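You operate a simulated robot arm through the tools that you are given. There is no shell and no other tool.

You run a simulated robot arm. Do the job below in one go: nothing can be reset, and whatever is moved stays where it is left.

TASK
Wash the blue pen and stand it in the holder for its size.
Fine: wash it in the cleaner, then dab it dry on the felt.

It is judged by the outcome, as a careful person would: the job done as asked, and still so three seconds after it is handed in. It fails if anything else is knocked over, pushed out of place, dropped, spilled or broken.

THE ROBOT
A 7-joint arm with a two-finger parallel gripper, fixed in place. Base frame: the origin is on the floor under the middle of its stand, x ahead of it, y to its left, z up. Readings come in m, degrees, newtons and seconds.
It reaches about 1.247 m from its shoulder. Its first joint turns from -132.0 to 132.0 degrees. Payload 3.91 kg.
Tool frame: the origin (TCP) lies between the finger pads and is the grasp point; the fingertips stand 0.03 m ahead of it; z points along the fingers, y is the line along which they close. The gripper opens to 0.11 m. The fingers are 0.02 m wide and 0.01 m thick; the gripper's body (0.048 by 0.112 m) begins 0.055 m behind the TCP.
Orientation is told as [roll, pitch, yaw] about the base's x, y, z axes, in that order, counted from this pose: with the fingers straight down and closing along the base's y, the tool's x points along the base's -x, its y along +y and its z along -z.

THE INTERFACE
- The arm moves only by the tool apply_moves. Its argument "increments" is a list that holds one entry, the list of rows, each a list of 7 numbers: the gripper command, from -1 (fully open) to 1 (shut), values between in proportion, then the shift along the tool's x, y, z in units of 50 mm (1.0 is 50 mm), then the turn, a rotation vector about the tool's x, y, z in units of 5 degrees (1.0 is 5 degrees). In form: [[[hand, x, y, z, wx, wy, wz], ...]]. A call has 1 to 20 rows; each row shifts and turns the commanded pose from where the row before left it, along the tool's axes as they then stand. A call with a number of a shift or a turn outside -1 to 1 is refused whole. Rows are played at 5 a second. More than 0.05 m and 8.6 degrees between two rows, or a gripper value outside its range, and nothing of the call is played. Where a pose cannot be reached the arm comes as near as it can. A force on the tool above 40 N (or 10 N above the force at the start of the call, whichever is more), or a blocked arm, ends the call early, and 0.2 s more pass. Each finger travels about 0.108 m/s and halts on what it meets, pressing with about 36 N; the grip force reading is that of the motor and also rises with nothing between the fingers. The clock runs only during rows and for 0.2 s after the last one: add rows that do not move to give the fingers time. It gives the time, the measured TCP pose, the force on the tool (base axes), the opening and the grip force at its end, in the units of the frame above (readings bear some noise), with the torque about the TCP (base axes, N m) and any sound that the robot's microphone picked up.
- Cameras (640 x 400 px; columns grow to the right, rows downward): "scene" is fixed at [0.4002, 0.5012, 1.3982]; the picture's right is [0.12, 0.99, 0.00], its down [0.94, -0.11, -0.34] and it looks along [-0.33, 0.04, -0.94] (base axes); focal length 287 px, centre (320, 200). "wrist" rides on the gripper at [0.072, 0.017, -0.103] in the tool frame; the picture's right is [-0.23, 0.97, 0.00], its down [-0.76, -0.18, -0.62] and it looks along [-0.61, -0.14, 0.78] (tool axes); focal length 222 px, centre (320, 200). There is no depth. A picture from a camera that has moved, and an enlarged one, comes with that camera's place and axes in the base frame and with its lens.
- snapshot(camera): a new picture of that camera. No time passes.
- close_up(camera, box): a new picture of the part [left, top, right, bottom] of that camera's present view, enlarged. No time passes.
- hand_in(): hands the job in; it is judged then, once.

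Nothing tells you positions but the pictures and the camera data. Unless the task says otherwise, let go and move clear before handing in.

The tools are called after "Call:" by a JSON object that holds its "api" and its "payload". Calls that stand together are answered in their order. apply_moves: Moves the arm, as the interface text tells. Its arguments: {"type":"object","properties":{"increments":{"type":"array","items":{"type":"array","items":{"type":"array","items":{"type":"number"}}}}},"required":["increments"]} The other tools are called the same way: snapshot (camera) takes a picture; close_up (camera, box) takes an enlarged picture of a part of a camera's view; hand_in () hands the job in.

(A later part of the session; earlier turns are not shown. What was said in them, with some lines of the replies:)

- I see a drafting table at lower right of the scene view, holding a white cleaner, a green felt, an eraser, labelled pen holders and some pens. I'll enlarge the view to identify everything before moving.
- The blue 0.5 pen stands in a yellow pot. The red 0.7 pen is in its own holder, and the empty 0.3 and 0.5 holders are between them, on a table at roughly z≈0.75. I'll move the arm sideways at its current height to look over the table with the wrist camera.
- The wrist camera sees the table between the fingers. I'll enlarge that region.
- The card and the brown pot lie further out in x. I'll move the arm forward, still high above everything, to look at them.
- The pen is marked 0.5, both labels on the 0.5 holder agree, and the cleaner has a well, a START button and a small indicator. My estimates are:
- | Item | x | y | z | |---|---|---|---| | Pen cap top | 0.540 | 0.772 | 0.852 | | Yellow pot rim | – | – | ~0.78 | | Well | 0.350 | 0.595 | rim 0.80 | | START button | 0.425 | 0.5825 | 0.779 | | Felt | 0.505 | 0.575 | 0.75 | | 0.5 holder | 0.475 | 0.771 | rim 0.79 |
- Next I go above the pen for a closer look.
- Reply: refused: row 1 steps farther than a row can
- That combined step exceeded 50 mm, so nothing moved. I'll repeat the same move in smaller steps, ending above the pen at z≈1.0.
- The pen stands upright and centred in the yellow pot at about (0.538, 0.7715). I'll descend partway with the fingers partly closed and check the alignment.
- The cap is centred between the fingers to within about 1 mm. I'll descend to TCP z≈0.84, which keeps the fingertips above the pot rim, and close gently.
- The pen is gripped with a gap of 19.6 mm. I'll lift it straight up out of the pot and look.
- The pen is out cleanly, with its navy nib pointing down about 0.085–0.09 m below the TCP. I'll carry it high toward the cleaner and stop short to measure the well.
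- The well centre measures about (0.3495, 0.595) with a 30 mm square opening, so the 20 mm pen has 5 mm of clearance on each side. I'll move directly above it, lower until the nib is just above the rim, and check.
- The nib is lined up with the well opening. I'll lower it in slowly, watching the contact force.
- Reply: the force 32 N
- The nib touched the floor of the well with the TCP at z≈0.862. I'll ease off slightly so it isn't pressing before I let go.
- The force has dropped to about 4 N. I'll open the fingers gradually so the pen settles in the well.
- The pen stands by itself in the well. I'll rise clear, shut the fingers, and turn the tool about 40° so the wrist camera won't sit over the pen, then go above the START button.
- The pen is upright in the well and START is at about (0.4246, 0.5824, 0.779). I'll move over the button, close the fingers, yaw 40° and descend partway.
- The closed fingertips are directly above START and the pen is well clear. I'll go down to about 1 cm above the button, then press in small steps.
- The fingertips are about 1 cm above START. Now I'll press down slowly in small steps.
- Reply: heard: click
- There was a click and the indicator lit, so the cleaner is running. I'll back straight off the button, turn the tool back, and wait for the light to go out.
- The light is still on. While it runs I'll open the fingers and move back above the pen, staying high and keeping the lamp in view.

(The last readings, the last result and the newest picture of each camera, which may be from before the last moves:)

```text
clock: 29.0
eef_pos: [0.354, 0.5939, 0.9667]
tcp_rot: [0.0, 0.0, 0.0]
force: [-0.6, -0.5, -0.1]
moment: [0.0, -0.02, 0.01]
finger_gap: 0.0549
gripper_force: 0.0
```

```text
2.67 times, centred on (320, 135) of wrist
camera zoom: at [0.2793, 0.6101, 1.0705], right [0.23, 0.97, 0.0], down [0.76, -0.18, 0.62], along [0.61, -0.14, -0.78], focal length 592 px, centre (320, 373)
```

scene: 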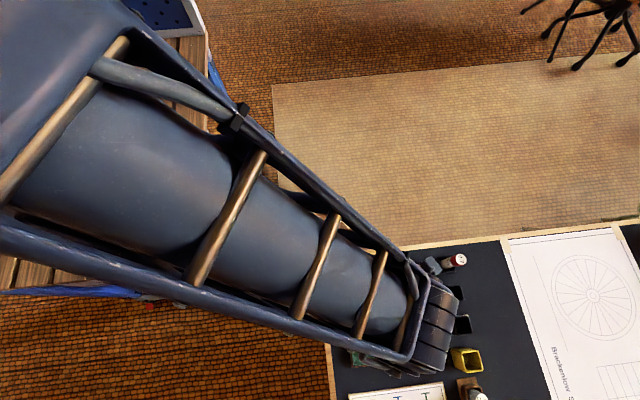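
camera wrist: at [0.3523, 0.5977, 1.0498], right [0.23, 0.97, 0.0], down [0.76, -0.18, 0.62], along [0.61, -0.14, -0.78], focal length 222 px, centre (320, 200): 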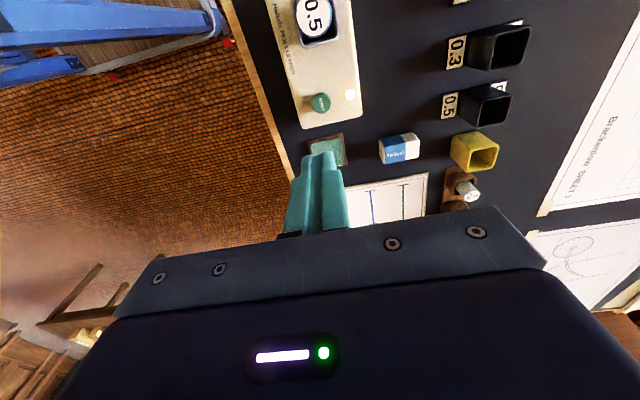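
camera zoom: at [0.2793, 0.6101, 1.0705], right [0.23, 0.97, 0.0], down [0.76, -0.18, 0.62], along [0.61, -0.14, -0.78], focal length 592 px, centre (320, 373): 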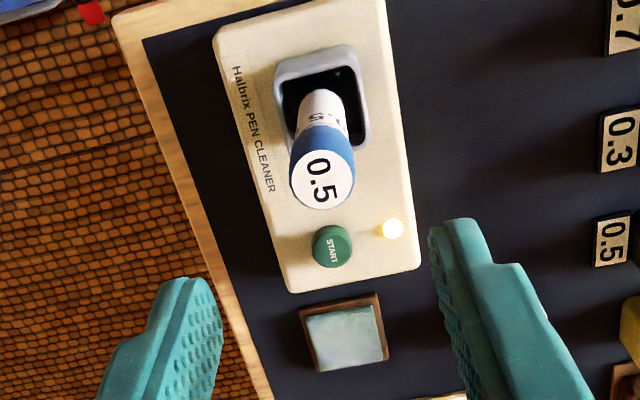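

The light is still on and the pen hasn't moved. I'll wait without moving.

Call:
{"api": "apply_moves", "payload": {"increments": [[[0, 0, 0, 0, 0, 0, 0], [0, 0, 0, 0, 0, 0, 0], [0, 0, 0, 0, 0, 0, 0], [0, 0, 0, 0, 0, 0, 0], [0, 0, 0, 0, 0, 0, 0], [0, 0, 0, 0, 0, 0, 0], [0, 0, 0, 0, 0, 0, 0], [0, 0, 0, 0, 0, 0, 0], [0, 0, 0, 0, 0, 0, 0], [0, 0, 0, 0, 0, 0, 0]]]}}

Call:
{"api": "close_up", "payload": {"camera": "wrist", "box": [260, 60, 380, 210]}}

```text
clock: 31.2
eef_pos: [0.3528, 0.5938, 0.9658]
tcp_rot: [0.0, -0.1, 0.1]
force: [-0.4, 0.3, 0.4]
moment: [-0.03, -0.01, -0.03]
finger_gap: 0.0549
gripper_force: 0.0
```

```text
2.67 times, centred on (320, 135) of wrist
camera zoom: at [0.2795, 0.6102, 1.0705], right [0.23, 0.97, 0.0], down [0.76, -0.18, 0.62], along [0.61, -0.14, -0.78], focal length 592 px, centre (320, 373)
```

zoom: 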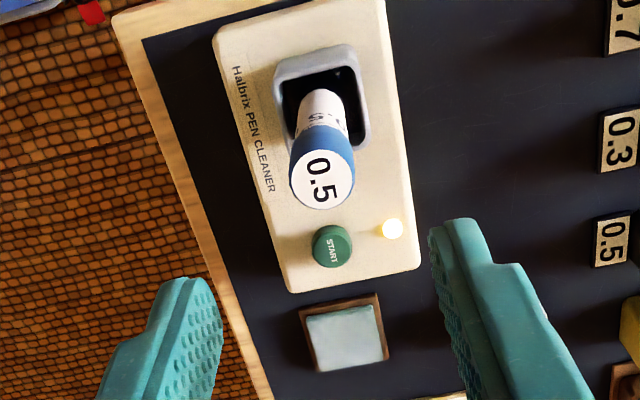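

Still running, so I'll keep waiting.

Call:
{"api": "apply_moves", "payload": {"increments": [[[0, 0, 0, 0, 0, 0, 0], [0, 0, 0, 0, 0, 0, 0], [0, 0, 0, 0, 0, 0, 0], [0, 0, 0, 0, 0, 0, 0], [0, 0, 0, 0, 0, 0, 0], [0, 0, 0, 0, 0, 0, 0], [0, 0, 0, 0, 0, 0, 0], [0, 0, 0, 0, 0, 0, 0], [0, 0, 0, 0, 0, 0, 0], [0, 0, 0, 0, 0, 0, 0], [0, 0, 0, 0, 0, 0, 0], [0, 0, 0, 0, 0, 0, 0], [0, 0, 0, 0, 0, 0, 0], [0, 0, 0, 0, 0, 0, 0], [0, 0, 0, 0, 0, 0, 0]]]}}

Call:
{"api": "close_up", "payload": {"camera": "wrist", "box": [260, 60, 380, 210]}}

```text
clock: 34.4
eef_pos: [0.3522, 0.5939, 0.967]
tcp_rot: [0.0, 0.0, 0.0]
force: [0.4, -0.9, 0.0]
moment: [0.01, 0.01, 0.0]
finger_gap: 0.0553
gripper_force: 0.1
```

```text
2.67 times, centred on (320, 135) of wrist
camera zoom: at [0.2795, 0.6101, 1.0705], right [0.23, 0.97, 0.0], down [0.76, -0.18, 0.62], along [0.61, -0.14, -0.78], focal length 592 px, centre (320, 373)
```

zoom: 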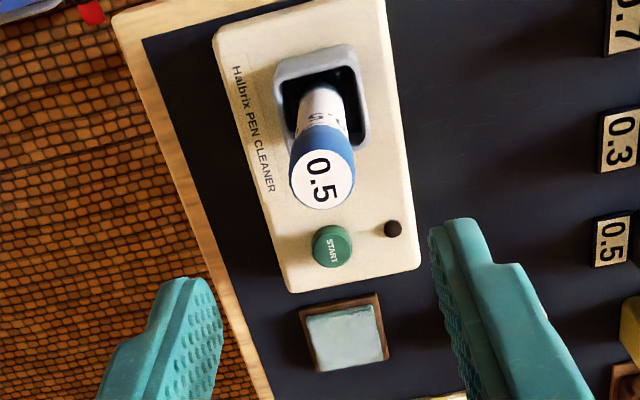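

The light went out, so the wash is finished. I'll descend over the pen and grip it as before.

Call:
{"api": "apply_moves", "payload": {"increments": [[[0, 0, 0, 0.4, 0, 0, 0], [0, 0, 0, 0.5, 0, 0, 0], [0, 0, 0, 0.5, 0, 0, 0], [0, 0, 0, 0.4, 0, 0, 0], [0, 0, 0, 0.28, 0, 0, 0], [0, 0, 0, 0, 0, 0, 0]]]}}

Call:
{"api": "close_up", "payload": {"camera": "wrist", "box": [240, 60, 400, 230]}}

```text
clock: 35.8
eef_pos: [0.3528, 0.5933, 0.863]
tcp_rot: [-0.1, 0.0, 0.0]
force: [0.0, 0.4, 0.5]
moment: [0.0, 0.01, -0.01]
finger_gap: 0.0547
gripper_force: 0.1
```

```text
2.35 times, centred on (320, 145) of wrist
camera zoom: at [0.2797, 0.6106, 0.9664], right [0.23, 0.97, 0.0], down [0.76, -0.18, 0.62], along [0.61, -0.14, -0.78], focal length 523 px, centre (320, 329)
```

zoom: 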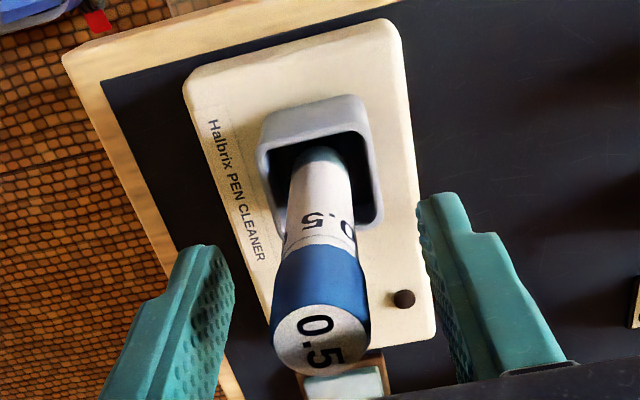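

The pen is between the fingers, and the nib end now looks a different, wet and clean colour. I'll close gently and lift straight up.

Call:
{"api": "apply_moves", "payload": {"increments": [[[0.3, 0, 0, 0, 0, 0, 0], [0.45, 0, 0, 0, 0, 0, 0], [0.55, 0, 0, 0, 0, 0, 0], [0.62, 0, 0, 0, 0, 0, 0], [0.7, 0, 0, 0, 0, 0, 0], [1, 0, 0, 0, 0, 0, 0], [1, 0, 0, 0, 0, 0, 0], [1, 0, 0, 0, 0, 0, 0], [1, 0, 0, -0.1, 0, 0, 0], [1, 0, 0, -0.3, 0, 0, 0], [1, 0, 0, -0.4, 0, 0, 0], [1, 0, 0, -0.4, 0, 0, 0], [1, 0, 0, -0.4, 0, 0, 0], [1, 0, 0, -0.4, 0, 0, 0], [1, 0, 0, 0, 0, 0, 0], [1, 0, 0, 0, 0, 0, 0]]]}}

Call:
{"api": "snapshot", "payload": {"camera": "wrist"}}

Call:
{"api": "close_up", "payload": {"camera": "wrist", "box": [260, 60, 380, 230]}}

```text
clock: 39.2
eef_pos: [0.3518, 0.5938, 0.9611]
tcp_rot: [0.1, -0.1, -0.1]
force: [0.6, 0.5, -0.7]
moment: [-0.01, 0.01, 0.02]
finger_gap: 0.0196
gripper_force: 36.2
```

```text
taken
camera wrist: at [0.2789, 0.611, 1.0655], right [0.23, 0.97, 0.0], down [0.76, -0.18, 0.62], along [0.61, -0.14, -0.78], focal length 222 px, centre (320, 200)
```

wrist: 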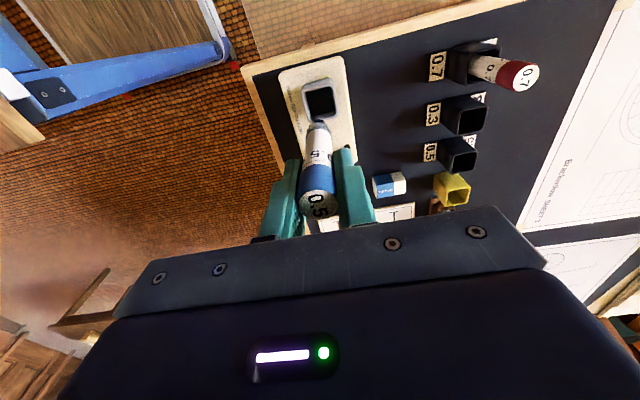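

```text
2.35 times, centred on (320, 145) of wrist
camera zoom: at [0.2789, 0.611, 1.0655], right [0.23, 0.97, 0.0], down [0.76, -0.18, 0.62], along [0.61, -0.14, -0.78], focal length 523 px, centre (320, 329)
```

zoom: 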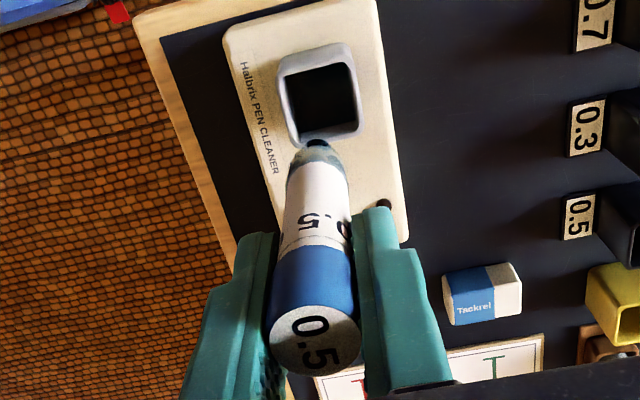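

The tip is now pale and wet instead of navy. I'll take a closer look at it.

Call:
{"api": "close_up", "payload": {"camera": "wrist", "box": [295, 105, 345, 145]}}

Call:
{"api": "close_up", "payload": {"camera": "wrist", "box": [260, 40, 380, 115]}}

```text
10.00 times, centred on (320, 125) of wrist
camera zoom: at [0.2789, 0.611, 1.0655], right [0.23, 0.97, 0.0], down [0.76, -0.18, 0.62], along [0.61, -0.14, -0.78], focal length 2221 px, centre (320, 950)
```

zoom: 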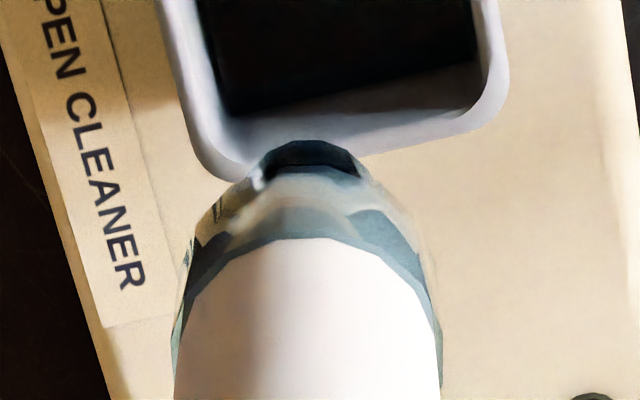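

```text
5.33 times, centred on (320, 78) of wrist
camera zoom: at [0.2789, 0.611, 1.0655], right [0.23, 0.97, 0.0], down [0.76, -0.18, 0.62], along [0.61, -0.14, -0.78], focal length 1185 px, centre (320, 853)
```

zoom: 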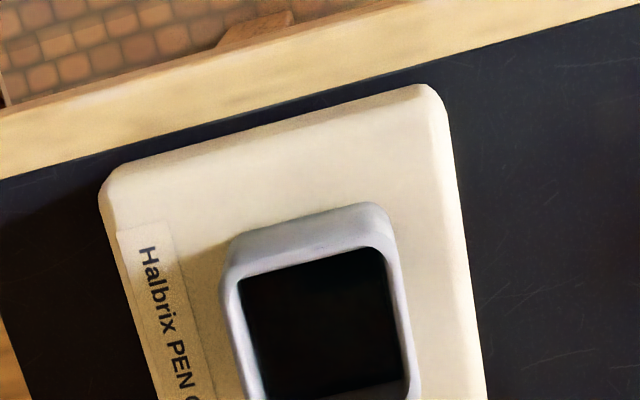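

The pen is washed and wet. I'll carry it over the felt at about (0.505, 0.575), keeping it high over the cleaner, and stop above it to check.

Call:
{"api": "apply_moves", "payload": {"increments": [[[1, -0.614, -0.074, 0, 0, 0, 0], [1, -0.614, -0.074, 0, 0, 0, 0], [1, -0.614, -0.074, 0, 0, 0, 0], [1, -0.614, -0.074, 0, 0, 0, 0], [1, -0.614, -0.074, 0, 0, 0, 0], [1, 0, 0, 0.4, 0, 0, 0], [1, 0, 0, 0.4, 0, 0, 0], [1, 0, 0, 0.4, 0, 0, 0], [1, 0, 0, 0, 0, 0, 0], [1, 0, 0, 0, 0, 0, 0]]]}}

Call:
{"api": "snapshot", "payload": {"camera": "wrist"}}

Call:
{"api": "close_up", "payload": {"camera": "wrist", "box": [260, 60, 380, 230]}}

```text
clock: 41.4
eef_pos: [0.5053, 0.5757, 0.8997]
tcp_rot: [0.1, 0.0, 0.0]
force: [0.2, 0.0, -0.4]
moment: [0.01, 0.03, 0.0]
finger_gap: 0.0195
gripper_force: 35.9
```

```text
taken
camera wrist: at [0.4318, 0.5923, 1.004], right [0.23, 0.97, 0.0], down [0.76, -0.18, 0.62], along [0.61, -0.14, -0.78], focal length 222 px, centre (320, 200)
```

wrist: 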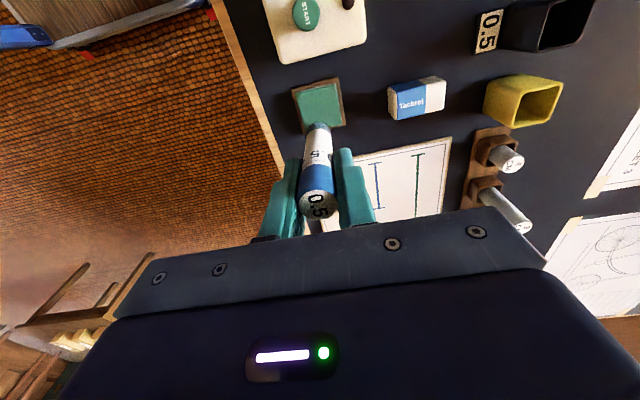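

```text
2.35 times, centred on (320, 145) of wrist
camera zoom: at [0.4318, 0.5923, 1.004], right [0.23, 0.97, 0.0], down [0.76, -0.18, 0.62], along [0.61, -0.14, -0.78], focal length 523 px, centre (320, 329)
```

zoom: 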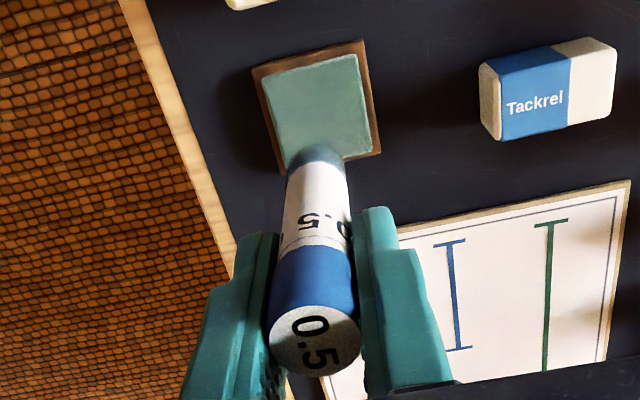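

The nib is over the felt. I'll lower it gradually and stop on light contact.

Call:
{"api": "apply_moves", "payload": {"increments": [[[1, 0, 0, 0.3, 0, 0, 0], [1, 0, 0, 0.3, 0, 0, 0], [1, 0, 0, 0.2, 0, 0, 0], [1, 0, 0, 0.06, 0, 0, 0], [1, 0, 0, 0.06, 0, 0, 0], [1, 0, 0, 0, 0, 0, 0]]]}}

Call:
{"api": "close_up", "payload": {"camera": "wrist", "box": [260, 60, 380, 230]}}

```text
clock: 42.8
eef_pos: [0.5063, 0.5764, 0.8552]
tcp_rot: [0.0, 0.1, 0.0]
force: [0.6, 0.5, -0.8]
moment: [0.01, 0.02, 0.02]
finger_gap: 0.0194
gripper_force: 36.3
```

```text
2.35 times, centred on (320, 145) of wrist
camera zoom: at [0.4331, 0.5932, 0.9587], right [0.23, 0.97, 0.0], down [0.76, -0.18, 0.62], along [0.61, -0.14, -0.78], focal length 523 px, centre (320, 329)
```

zoom: 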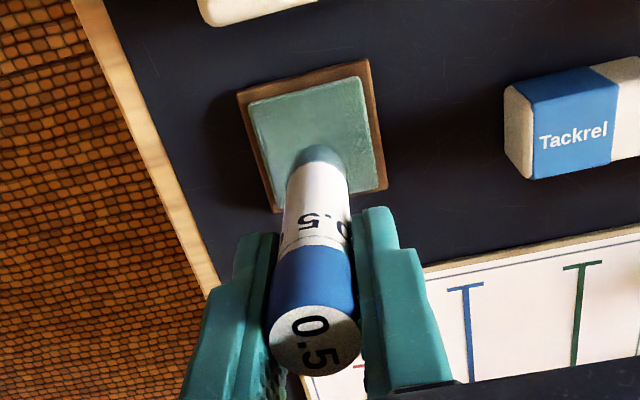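

No contact yet at z=0.855, so I'll continue in 2 mm steps.

Call:
{"api": "apply_moves", "payload": {"increments": [[[1, 0, 0, 0.04, 0, 0, 0], [1, 0, 0, 0.04, 0, 0, 0], [1, 0, 0, 0.04, 0, 0, 0], [1, 0, 0, 0.04, 0, 0, 0], [1, 0, 0, 0, 0, 0, 0]]]}}

```text
clock: 44.0
eef_pos: [0.5057, 0.5757, 0.8479]
tcp_rot: [0.0, 0.1, -0.1]
force: [-0.4, -0.3, -0.6]
moment: [0.0, 0.02, 0.0]
finger_gap: 0.0196
gripper_force: 36.3
```

Call:
{"api": "apply_moves", "payload": {"increments": [[[1, 0, 0, 0.03, 0, 0, 0], [1, 0, 0, 0.03, 0, 0, 0], [1, 0, 0, 0.03, 0, 0, 0], [1, 0, 0, 0, 0, 0, 0]]]}}

Call:
{"api": "close_up", "payload": {"camera": "wrist", "box": [260, 60, 380, 230]}}

```text
clock: 45.0
eef_pos: [0.5057, 0.575, 0.8426]
tcp_rot: [0.0, 0.0, 0.0]
force: [0.3, 0.1, -0.3]
moment: [0.02, 0.0, 0.03]
finger_gap: 0.0194
gripper_force: 36.3
```

```text
2.35 times, centred on (320, 145) of wrist
camera zoom: at [0.4321, 0.5926, 0.9467], right [0.23, 0.97, 0.0], down [0.76, -0.18, 0.62], along [0.61, -0.14, -0.78], focal length 523 px, centre (320, 329)
```

zoom: 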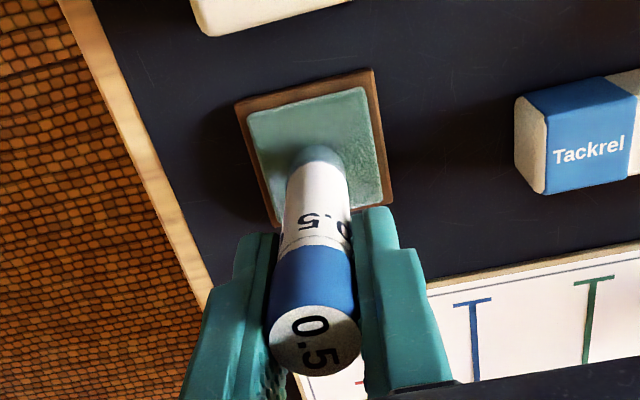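

Call:
{"api": "apply_moves", "payload": {"increments": [[[1, 0, 0, 0.03, 0, 0, 0], [1, 0, 0, 0.03, 0, 0, 0], [1, 0, 0, 0, 0, 0, 0]]]}}

Call:
{"api": "close_up", "payload": {"camera": "wrist", "box": [290, 90, 350, 150]}}

```text
clock: 45.8
eef_pos: [0.5069, 0.5771, 0.8407]
tcp_rot: [0.1, -0.1, 0.0]
force: [-1.4, -1.1, 35.0]
moment: [-0.09, 0.26, 0.02]
finger_gap: 0.0196
gripper_force: 36.4
```

```text
6.67 times, centred on (320, 120) of wrist
camera zoom: at [0.4323, 0.5924, 0.9455], right [0.23, 0.97, 0.0], down [0.76, -0.18, 0.62], along [0.61, -0.14, -0.78], focal length 1481 px, centre (320, 733)
```

zoom: 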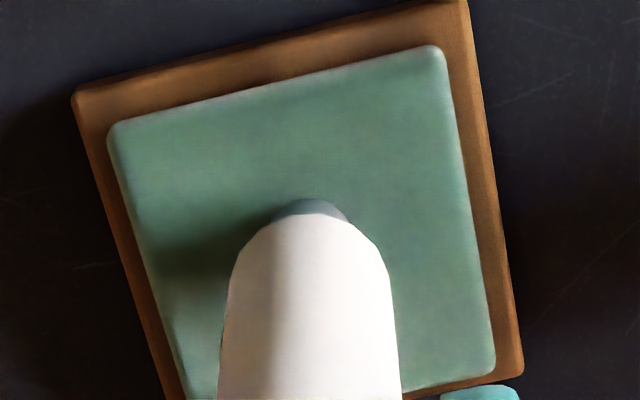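

The nib is in firm contact with the felt, and the wet film looks gone already. I'll lift off and check.

Call:
{"api": "apply_moves", "payload": {"increments": [[[1, 0, 0, -0.04, 0, 0, 0], [1, 0, 0, 0, 0, 0, 0], [1, 0, 0, -0.1, 0, 0, 0], [1, 0, 0, -0.3, 0, 0, 0], [1, 0, 0, -0.4, 0, 0, 0], [1, 0, 0, 0, 0, 0, 0]]]}}

Call:
{"api": "close_up", "payload": {"camera": "wrist", "box": [260, 60, 380, 230]}}

Call:
{"api": "close_up", "payload": {"camera": "wrist", "box": [290, 90, 350, 150]}}

```text
clock: 47.2
eef_pos: [0.5054, 0.5766, 0.8824]
tcp_rot: [0.0, 0.0, 0.0]
force: [-0.3, 0.6, 0.0]
moment: [0.0, 0.0, -0.02]
finger_gap: 0.0197
gripper_force: 35.6
```

```text
2.35 times, centred on (320, 145) of wrist
camera zoom: at [0.4322, 0.5926, 0.9873], right [0.23, 0.97, 0.0], down [0.76, -0.18, 0.62], along [0.61, -0.14, -0.78], focal length 523 px, centre (320, 329)
```

zoom: 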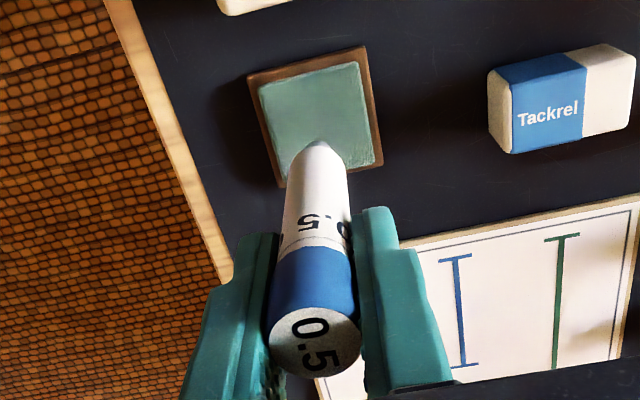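

```text
6.67 times, centred on (320, 120) of wrist
camera zoom: at [0.4322, 0.5926, 0.9873], right [0.23, 0.97, 0.0], down [0.76, -0.18, 0.62], along [0.61, -0.14, -0.78], focal length 1481 px, centre (320, 733)
```

zoom: 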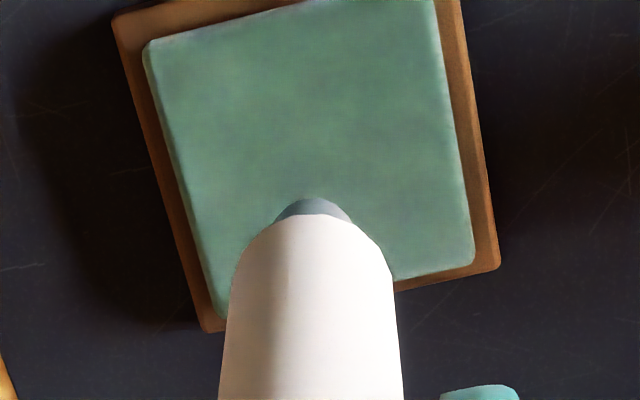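

The tip is dry and clean, with only the bare metal nib and white body showing and a slight damp mark on the felt. I'll lift and carry the pen to the 0.5 holder at about (0.475, 0.772).

Call:
{"api": "apply_moves", "payload": {"increments": [[[1, 0, 0, -0.5, 0, 0, 0], [1, 0, 0, -0.6, 0, 0, 0], [1, 0, 0, -0.5, 0, 0, 0], [1, 0.12, 0.788, 0, 0, 0, 0], [1, 0.12, 0.788, 0, 0, 0, 0], [1, 0.12, 0.788, 0, 0, 0, 0], [1, 0.12, 0.788, 0, 0, 0, 0], [1, 0.12, 0.788, 0, 0, 0, 0], [1, 0, 0, 0, 0, 0, 0], [1, 0, 0, 0, 0, 0, 0]]]}}

Call:
{"api": "snapshot", "payload": {"camera": "wrist"}}

Call:
{"api": "close_up", "payload": {"camera": "wrist", "box": [260, 30, 380, 200]}}

```text
clock: 49.4
eef_pos: [0.4735, 0.7724, 0.961]
tcp_rot: [0.0, 0.0, 0.0]
force: [-0.4, 0.0, -0.3]
moment: [0.0, -0.01, -0.02]
finger_gap: 0.0195
gripper_force: 35.8
```

```text
taken
camera wrist: at [0.4005, 0.79, 1.0654], right [0.23, 0.97, 0.0], down [0.76, -0.18, 0.62], along [0.61, -0.14, -0.78], focal length 222 px, centre (320, 200)
```

wrist: 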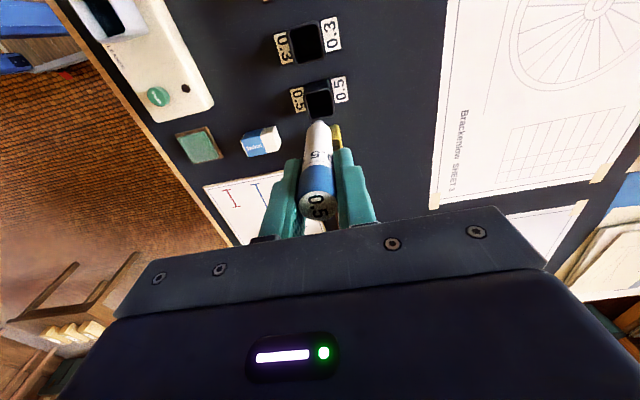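

```text
2.35 times, centred on (320, 115) of wrist
camera zoom: at [0.4005, 0.79, 1.0654], right [0.23, 0.97, 0.0], down [0.76, -0.18, 0.62], along [0.61, -0.14, -0.78], focal length 523 px, centre (320, 400)
```

zoom: 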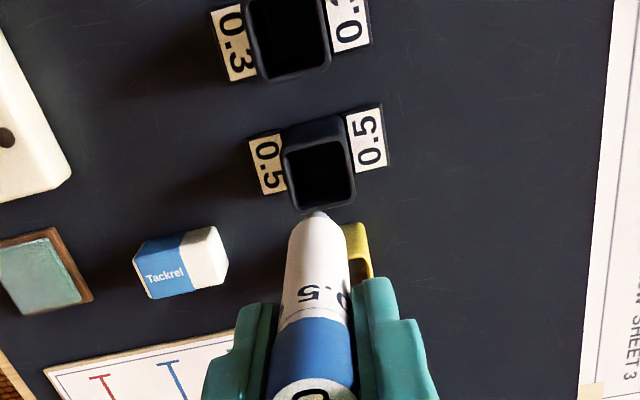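

The holder opening is centred at about (0.475, 0.7723). I'll apply a 2 mm correction and lower until the nib is just above the rim.

Call:
{"api": "apply_moves", "payload": {"increments": [[[1, -0.04, 0, 0.3, 0, 0, 0], [1, 0, 0, 0.4, 0, 0, 0], [1, 0, 0, 0.3, 0, 0, 0], [1, 0, 0, 0, 0, 0, 0], [1, 0, 0, 0, 0, 0, 0]]]}}

Call:
{"api": "close_up", "payload": {"camera": "wrist", "box": [260, 60, 380, 230]}}

```text
clock: 50.6
eef_pos: [0.4775, 0.7735, 0.9118]
tcp_rot: [0.0, 0.1, 0.0]
force: [0.2, -0.4, -0.9]
moment: [0.03, 0.0, -0.02]
finger_gap: 0.0198
gripper_force: 35.9
```

```text
2.35 times, centred on (320, 145) of wrist
camera zoom: at [0.4042, 0.7896, 1.016], right [0.23, 0.97, 0.0], down [0.76, -0.18, 0.62], along [0.61, -0.14, -0.78], focal length 523 px, centre (320, 329)
```

zoom: 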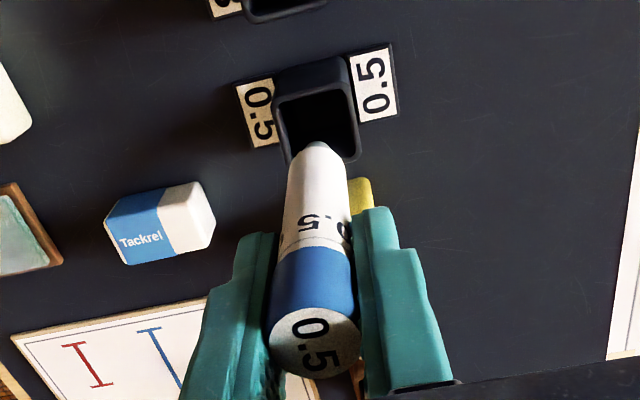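

The nib is lined up over the opening. I'll make a 1 mm trim and lower it in, watching the forces.

Call:
{"api": "apply_moves", "payload": {"increments": [[[1, 0.024, 0, 0.2, 0, 0, 0], [1, 0, 0, 0.3, 0, 0, 0], [1, 0, 0, 0.3, 0, 0, 0], [1, 0, 0, 0, 0, 0, 0]]]}}

Call:
{"api": "close_up", "payload": {"camera": "wrist", "box": [260, 60, 380, 230]}}

```text
clock: 51.6
eef_pos: [0.4765, 0.7735, 0.8727]
tcp_rot: [0.1, 0.0, 0.0]
force: [-0.6, -0.1, -1.0]
moment: [-0.01, -0.01, 0.04]
finger_gap: 0.0196
gripper_force: 36.2
```

```text
2.35 times, centred on (320, 145) of wrist
camera zoom: at [0.4032, 0.79, 0.9765], right [0.23, 0.97, 0.0], down [0.76, -0.18, 0.62], along [0.61, -0.14, -0.78], focal length 523 px, centre (320, 329)
```

zoom: 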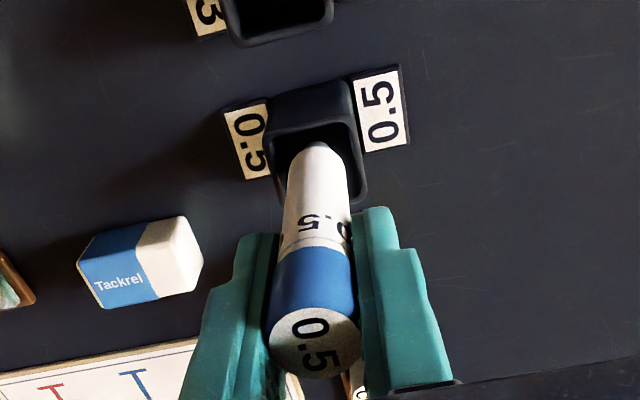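

The nib is inside the holder with no contact force. I'll continue down, then take fine steps to the floor.

Call:
{"api": "apply_moves", "payload": {"increments": [[[1, 0, 0, 0.15, 0, 0, 0], [1, 0, 0, 0.15, 0, 0, 0], [1, 0, 0, 0.1, 0, 0, 0], [1, 0, 0, 0.05, 0, 0, 0], [1, 0, 0, 0.03, 0, 0, 0], [1, 0, 0, 0, 0, 0, 0]]]}}

Call:
{"api": "close_up", "payload": {"camera": "wrist", "box": [260, 60, 380, 230]}}

```text
clock: 53.0
eef_pos: [0.477, 0.7716, 0.849]
tcp_rot: [-0.1, 0.0, 0.0]
force: [-0.2, -1.4, -1.2]
moment: [0.02, 0.01, -0.04]
finger_gap: 0.0194
gripper_force: 36.7
```

```text
2.35 times, centred on (320, 145) of wrist
camera zoom: at [0.4036, 0.7891, 0.9526], right [0.23, 0.97, 0.0], down [0.76, -0.18, 0.62], along [0.61, -0.14, -0.78], focal length 523 px, centre (320, 329)
```

zoom: 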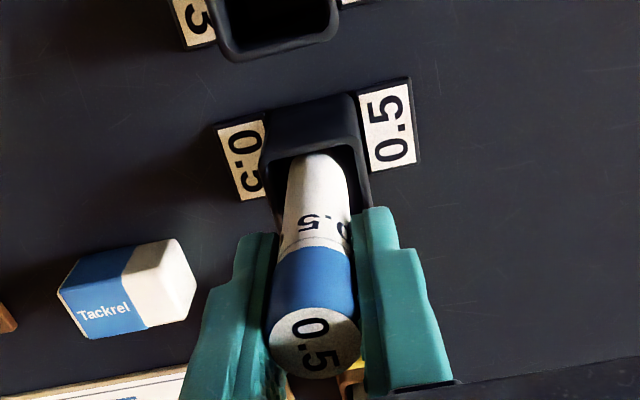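

Call:
{"api": "apply_moves", "payload": {"increments": [[[1, 0, 0, 0.03, 0, 0, 0], [1, 0, 0, 0.03, 0, 0, 0], [1, 0, 0, 0.03, 0, 0, 0], [1, 0, 0, 0, 0, 0, 0]]]}}

```text
clock: 54.0
eef_pos: [0.4771, 0.7714, 0.8441]
tcp_rot: [0.1, 0.0, 0.0]
force: [0.7, 1.0, -0.2]
moment: [0.0, 0.03, -0.01]
finger_gap: 0.0196
gripper_force: 36.0
```

Call:
{"api": "apply_moves", "payload": {"increments": [[[1, 0, 0, 0.025, 0, 0, 0], [1, 0, 0, 0.025, 0, 0, 0], [1, 0, 0, 0, 0, 0, 0]]]}}

```text
clock: 54.8
eef_pos: [0.4764, 0.7714, 0.8427]
tcp_rot: [0.0, -0.1, 0.0]
force: [0.4, 0.3, -0.2]
moment: [-0.05, 0.01, 0.02]
finger_gap: 0.0194
gripper_force: 36.1
```

Call:
{"api": "apply_moves", "payload": {"increments": [[[1, 0, 0, 0.025, 0, 0, 0], [1, 0, 0, 0.025, 0, 0, 0], [1, 0, 0, 0, 0, 0, 0]]]}}

Call:
{"api": "close_up", "payload": {"camera": "wrist", "box": [260, 60, 380, 230]}}

```text
clock: 55.6
eef_pos: [0.4747, 0.7737, 0.8404]
tcp_rot: [-0.1, 0.1, 0.1]
force: [0.3, -0.1, -0.3]
moment: [0.02, 0.01, 0.02]
finger_gap: 0.0197
gripper_force: 36.1
```

```text
2.35 times, centred on (320, 145) of wrist
camera zoom: at [0.403, 0.7897, 0.9437], right [0.23, 0.97, 0.0], down [0.76, -0.18, 0.62], along [0.61, -0.14, -0.78], focal length 523 px, centre (320, 329)
```

zoom: 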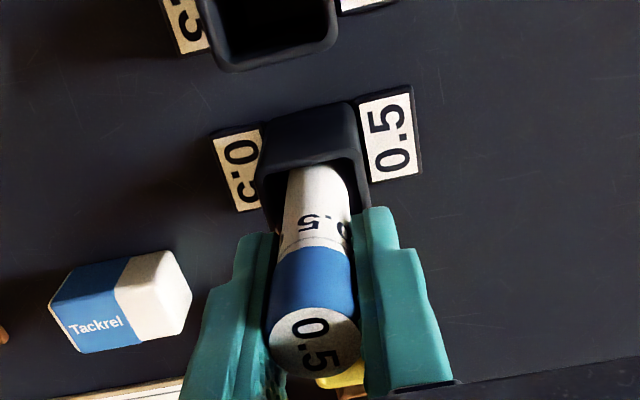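

Call:
{"api": "apply_moves", "payload": {"increments": [[[1, 0, 0, 0.025, 0, 0, 0], [1, 0, 0, 0.025, 0, 0, 0], [1, 0, 0, 0, 0, 0, 0]]]}}

```text
clock: 56.4
eef_pos: [0.477, 0.7726, 0.8381]
tcp_rot: [0.1, 0.0, 0.1]
force: [0.4, 0.3, -0.4]
moment: [0.01, -0.02, -0.04]
finger_gap: 0.0192
gripper_force: 35.9
```

Call:
{"api": "apply_moves", "payload": {"increments": [[[1, 0, 0, 0.025, 0, 0, 0], [1, 0, 0, 0.025, 0, 0, 0], [1, 0, 0, 0, 0, 0, 0]]]}}

Call:
{"api": "close_up", "payload": {"camera": "wrist", "box": [280, 90, 370, 200]}}

```text
clock: 57.2
eef_pos: [0.4758, 0.7716, 0.8341]
tcp_rot: [0.0, 0.0, 0.0]
force: [-0.6, 0.5, -0.2]
moment: [0.0, 0.03, 0.0]
finger_gap: 0.0195
gripper_force: 35.8
```

```text
3.64 times, centred on (325, 145) of wrist
camera zoom: at [0.4031, 0.7892, 0.9388], right [0.23, 0.97, 0.0], down [0.76, -0.18, 0.62], along [0.61, -0.14, -0.78], focal length 808 px, centre (302, 400)
```

zoom: 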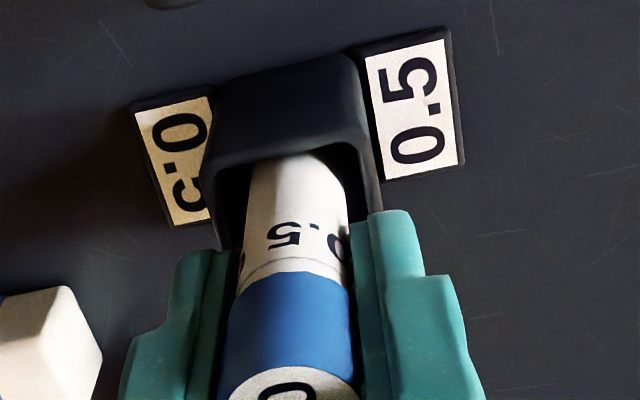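

Call:
{"api": "apply_moves", "payload": {"increments": [[[1, 0, 0, 0.02, 0, 0, 0], [1, 0, 0, 0.02, 0, 0, 0], [1, 0, 0, 0, 0, 0, 0]]]}}

Call:
{"api": "close_up", "payload": {"camera": "wrist", "box": [280, 90, 370, 200]}}

```text
clock: 58.0
eef_pos: [0.4769, 0.7733, 0.8341]
tcp_rot: [0.1, 0.0, 0.0]
force: [-1.7, -0.8, 10.2]
moment: [-0.08, 0.17, 0.02]
finger_gap: 0.0194
gripper_force: 35.9
```

```text
3.64 times, centred on (325, 145) of wrist
camera zoom: at [0.4034, 0.7896, 0.9378], right [0.23, 0.97, 0.0], down [0.76, -0.18, 0.62], along [0.61, -0.14, -0.78], focal length 808 px, centre (302, 400)
```

zoom: 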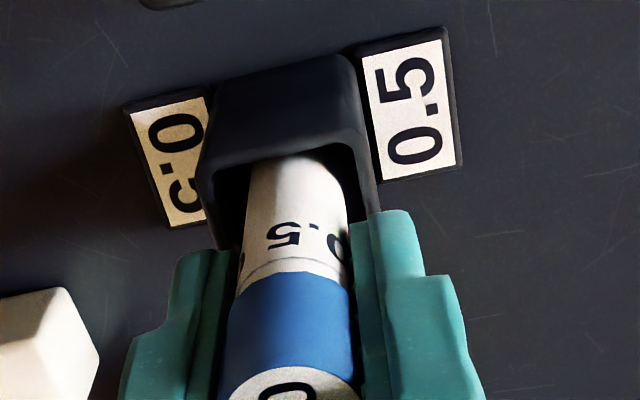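

The pen has reached the holder floor with about 10 N of contact. I'll relieve it slightly and open the fingers gradually.

Call:
{"api": "apply_moves", "payload": {"increments": [[[1, 0, 0, -0.012, 0, 0, 0], [1, 0, 0, 0, 0, 0, 0], [0.6, 0, 0, 0, 0, 0, 0], [0.5, 0, 0, 0, 0, 0, 0], [0.4, 0, 0, 0, 0, 0, 0], [0.3, 0, 0, 0, 0, 0, 0], [0.1, 0, 0, 0, 0, 0, 0], [0, 0, 0, 0, 0, 0, 0], [0, 0, 0, 0, 0, 0, 0]]]}}

Call:
{"api": "close_up", "payload": {"camera": "wrist", "box": [240, 60, 400, 230]}}

```text
clock: 60.0
eef_pos: [0.4766, 0.7732, 0.8334]
tcp_rot: [-0.1, 0.0, 0.1]
force: [0.0, -0.7, -0.5]
moment: [0.02, -0.01, 0.0]
finger_gap: 0.055
gripper_force: 0.0
```

```text
2.35 times, centred on (320, 145) of wrist
camera zoom: at [0.4034, 0.7894, 0.9371], right [0.23, 0.97, 0.0], down [0.76, -0.18, 0.62], along [0.61, -0.14, -0.78], focal length 523 px, centre (320, 329)
```

zoom: 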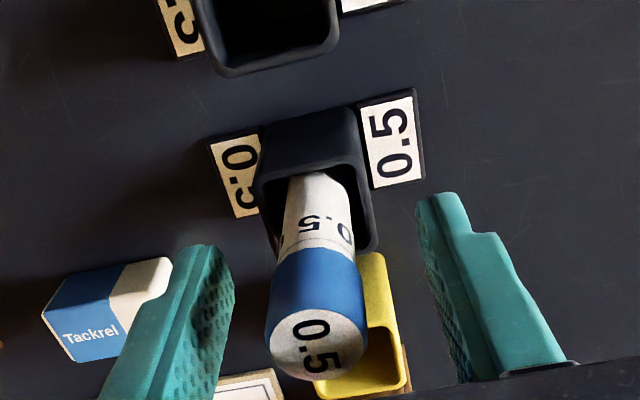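

The pen stands on its own in the 0.5 holder. I'll rise straight up and retreat so the scene camera can check everything.

Call:
{"api": "apply_moves", "payload": {"increments": [[[0, 0, 0, -0.3, 0, 0, 0], [0, 0, 0, -0.5, 0, 0, 0], [0, 0, 0, -0.7, 0, 0, 0], [0, 0, 0, -0.7, 0, 0, 0], [0, 0, 0, -0.8, 0, 0, 0], [0, 0, 0, -0.8, 0, 0, 0], [0, 0, 0, -0.8, 0, 0, 0], [0, 0, 0, -0.8, 0, 0, 0], [0, 0, 0, 0, 0, 0, 0]]]}}

Call:
{"api": "snapshot", "payload": {"camera": "wrist"}}

```text
clock: 62.0
eef_pos: [0.476, 0.7727, 1.1032]
tcp_rot: [0.0, 0.0, 0.0]
force: [-0.3, -0.4, 0.3]
moment: [0.0, 0.01, 0.03]
finger_gap: 0.0549
gripper_force: 0.0
```

```text
taken
camera wrist: at [0.4032, 0.7889, 1.2064], right [0.23, 0.97, 0.0], down [0.76, -0.18, 0.62], along [0.61, -0.14, -0.78], focal length 222 px, centre (320, 200)
```

wrist: 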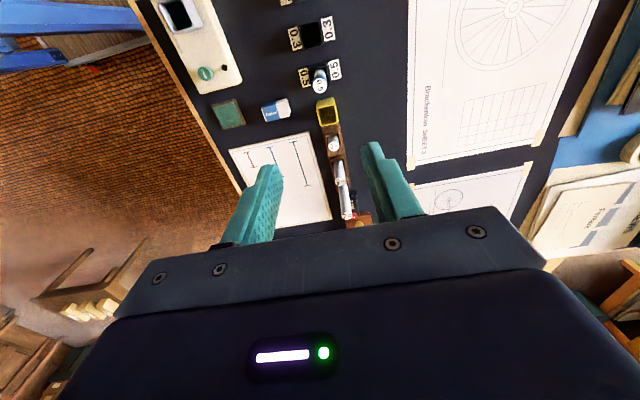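

The gripper is well clear. I'll retract toward the base and take a final look with the scene camera.

Call:
{"api": "apply_moves", "payload": {"increments": [[[-0.5, 0.9, 0, 0, 0, 0, 0], [-1, 0.9, 0, 0, 0, 0, 0], [-1, 0.9, 0, 0, 0, 0, 0], [-1, 0.9, 0, 0, 0, 0, 0], [-1, 0.9, 0, 0, 0, 0, 0], [-1, 0.9, 0, 0, 0, 0, 0], [-1, 0, 0, 0, 0, 0, 0], [-1, 0, 0, 0, 0, 0, 0]]]}}

Call:
{"api": "snapshot", "payload": {"camera": "scene"}}

Call:
{"api": "close_up", "payload": {"camera": "scene", "box": [320, 240, 520, 400]}}

Call:
{"api": "snapshot", "payload": {"camera": "wrist"}}

```text
clock: 63.8
eef_pos: [0.2069, 0.7718, 1.1012]
tcp_rot: [0.0, 0.1, 0.1]
force: [-0.1, -0.3, -0.1]
moment: [0.0, -0.01, 0.01]
finger_gap: 0.1099
gripper_force: 0.1
```

```text
taken
```

scene: 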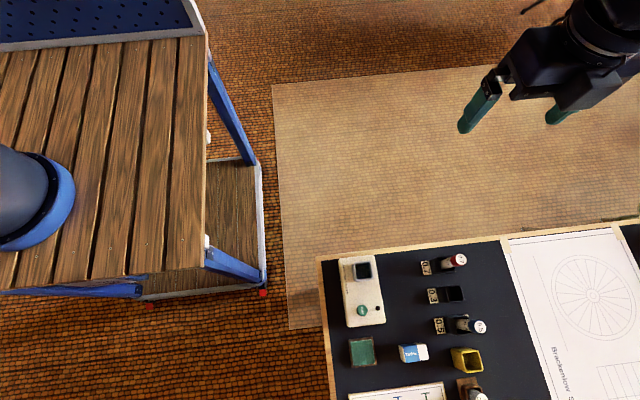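

```text
2.50 times, centred on (420, 320) of scene
camera zoom: at [0.4002, 0.5012, 1.3982], right [0.12, 0.99, 0.0], down [0.94, -0.11, -0.34], along [-0.33, 0.04, -0.94], focal length 718 px, centre (70, -100)
```

zoom: 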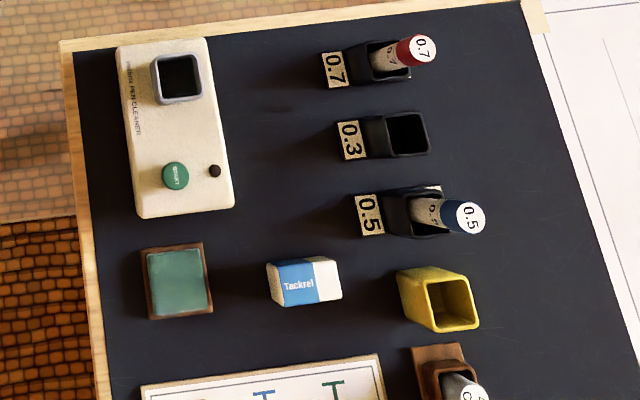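

```text
taken
camera wrist: at [0.1336, 0.7889, 1.2053], right [0.23, 0.97, 0.0], down [0.76, -0.18, 0.62], along [0.61, -0.14, -0.78], focal length 222 px, centre (320, 200)
```

wrist: 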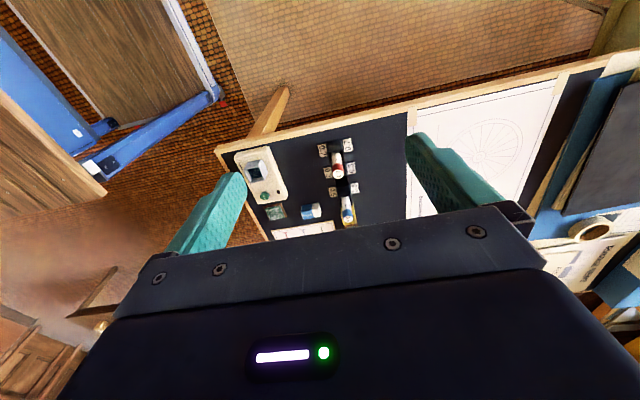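

The blue 0.5 pen stands upright in the 0.5 holder, washed and dabbed dry. The cleaner is off, and the pot, eraser, felt, other holders and red pen look unchanged in the scene view. The arm is clear, so I'm handing in.

Call:
{"api": "hand_in", "payload": {}}

```text
The job is handed in.
```

The blue 0.5 pen is washed, dabbed dry and standing upright in the 0.5 holder. I've handed the job in but haven't seen a verdict.

- **Wash:** I stood the pen nib down in the cleaner and pressed START. I took it out after the light went off; the navy ink was gone from the tip.
- **Dry:** I pressed the nib onto the felt once, and the wet film was gone when I lifted it. That press reached about 35 N, firmer than I intended, but the nib and felt looked fine afterwards.
- **Everything else:** In the last scene picture the cleaner, felt, eraser, yellow pot, other holders and red pen looked unmoved. The fingers are open and the arm is well clear of the table.
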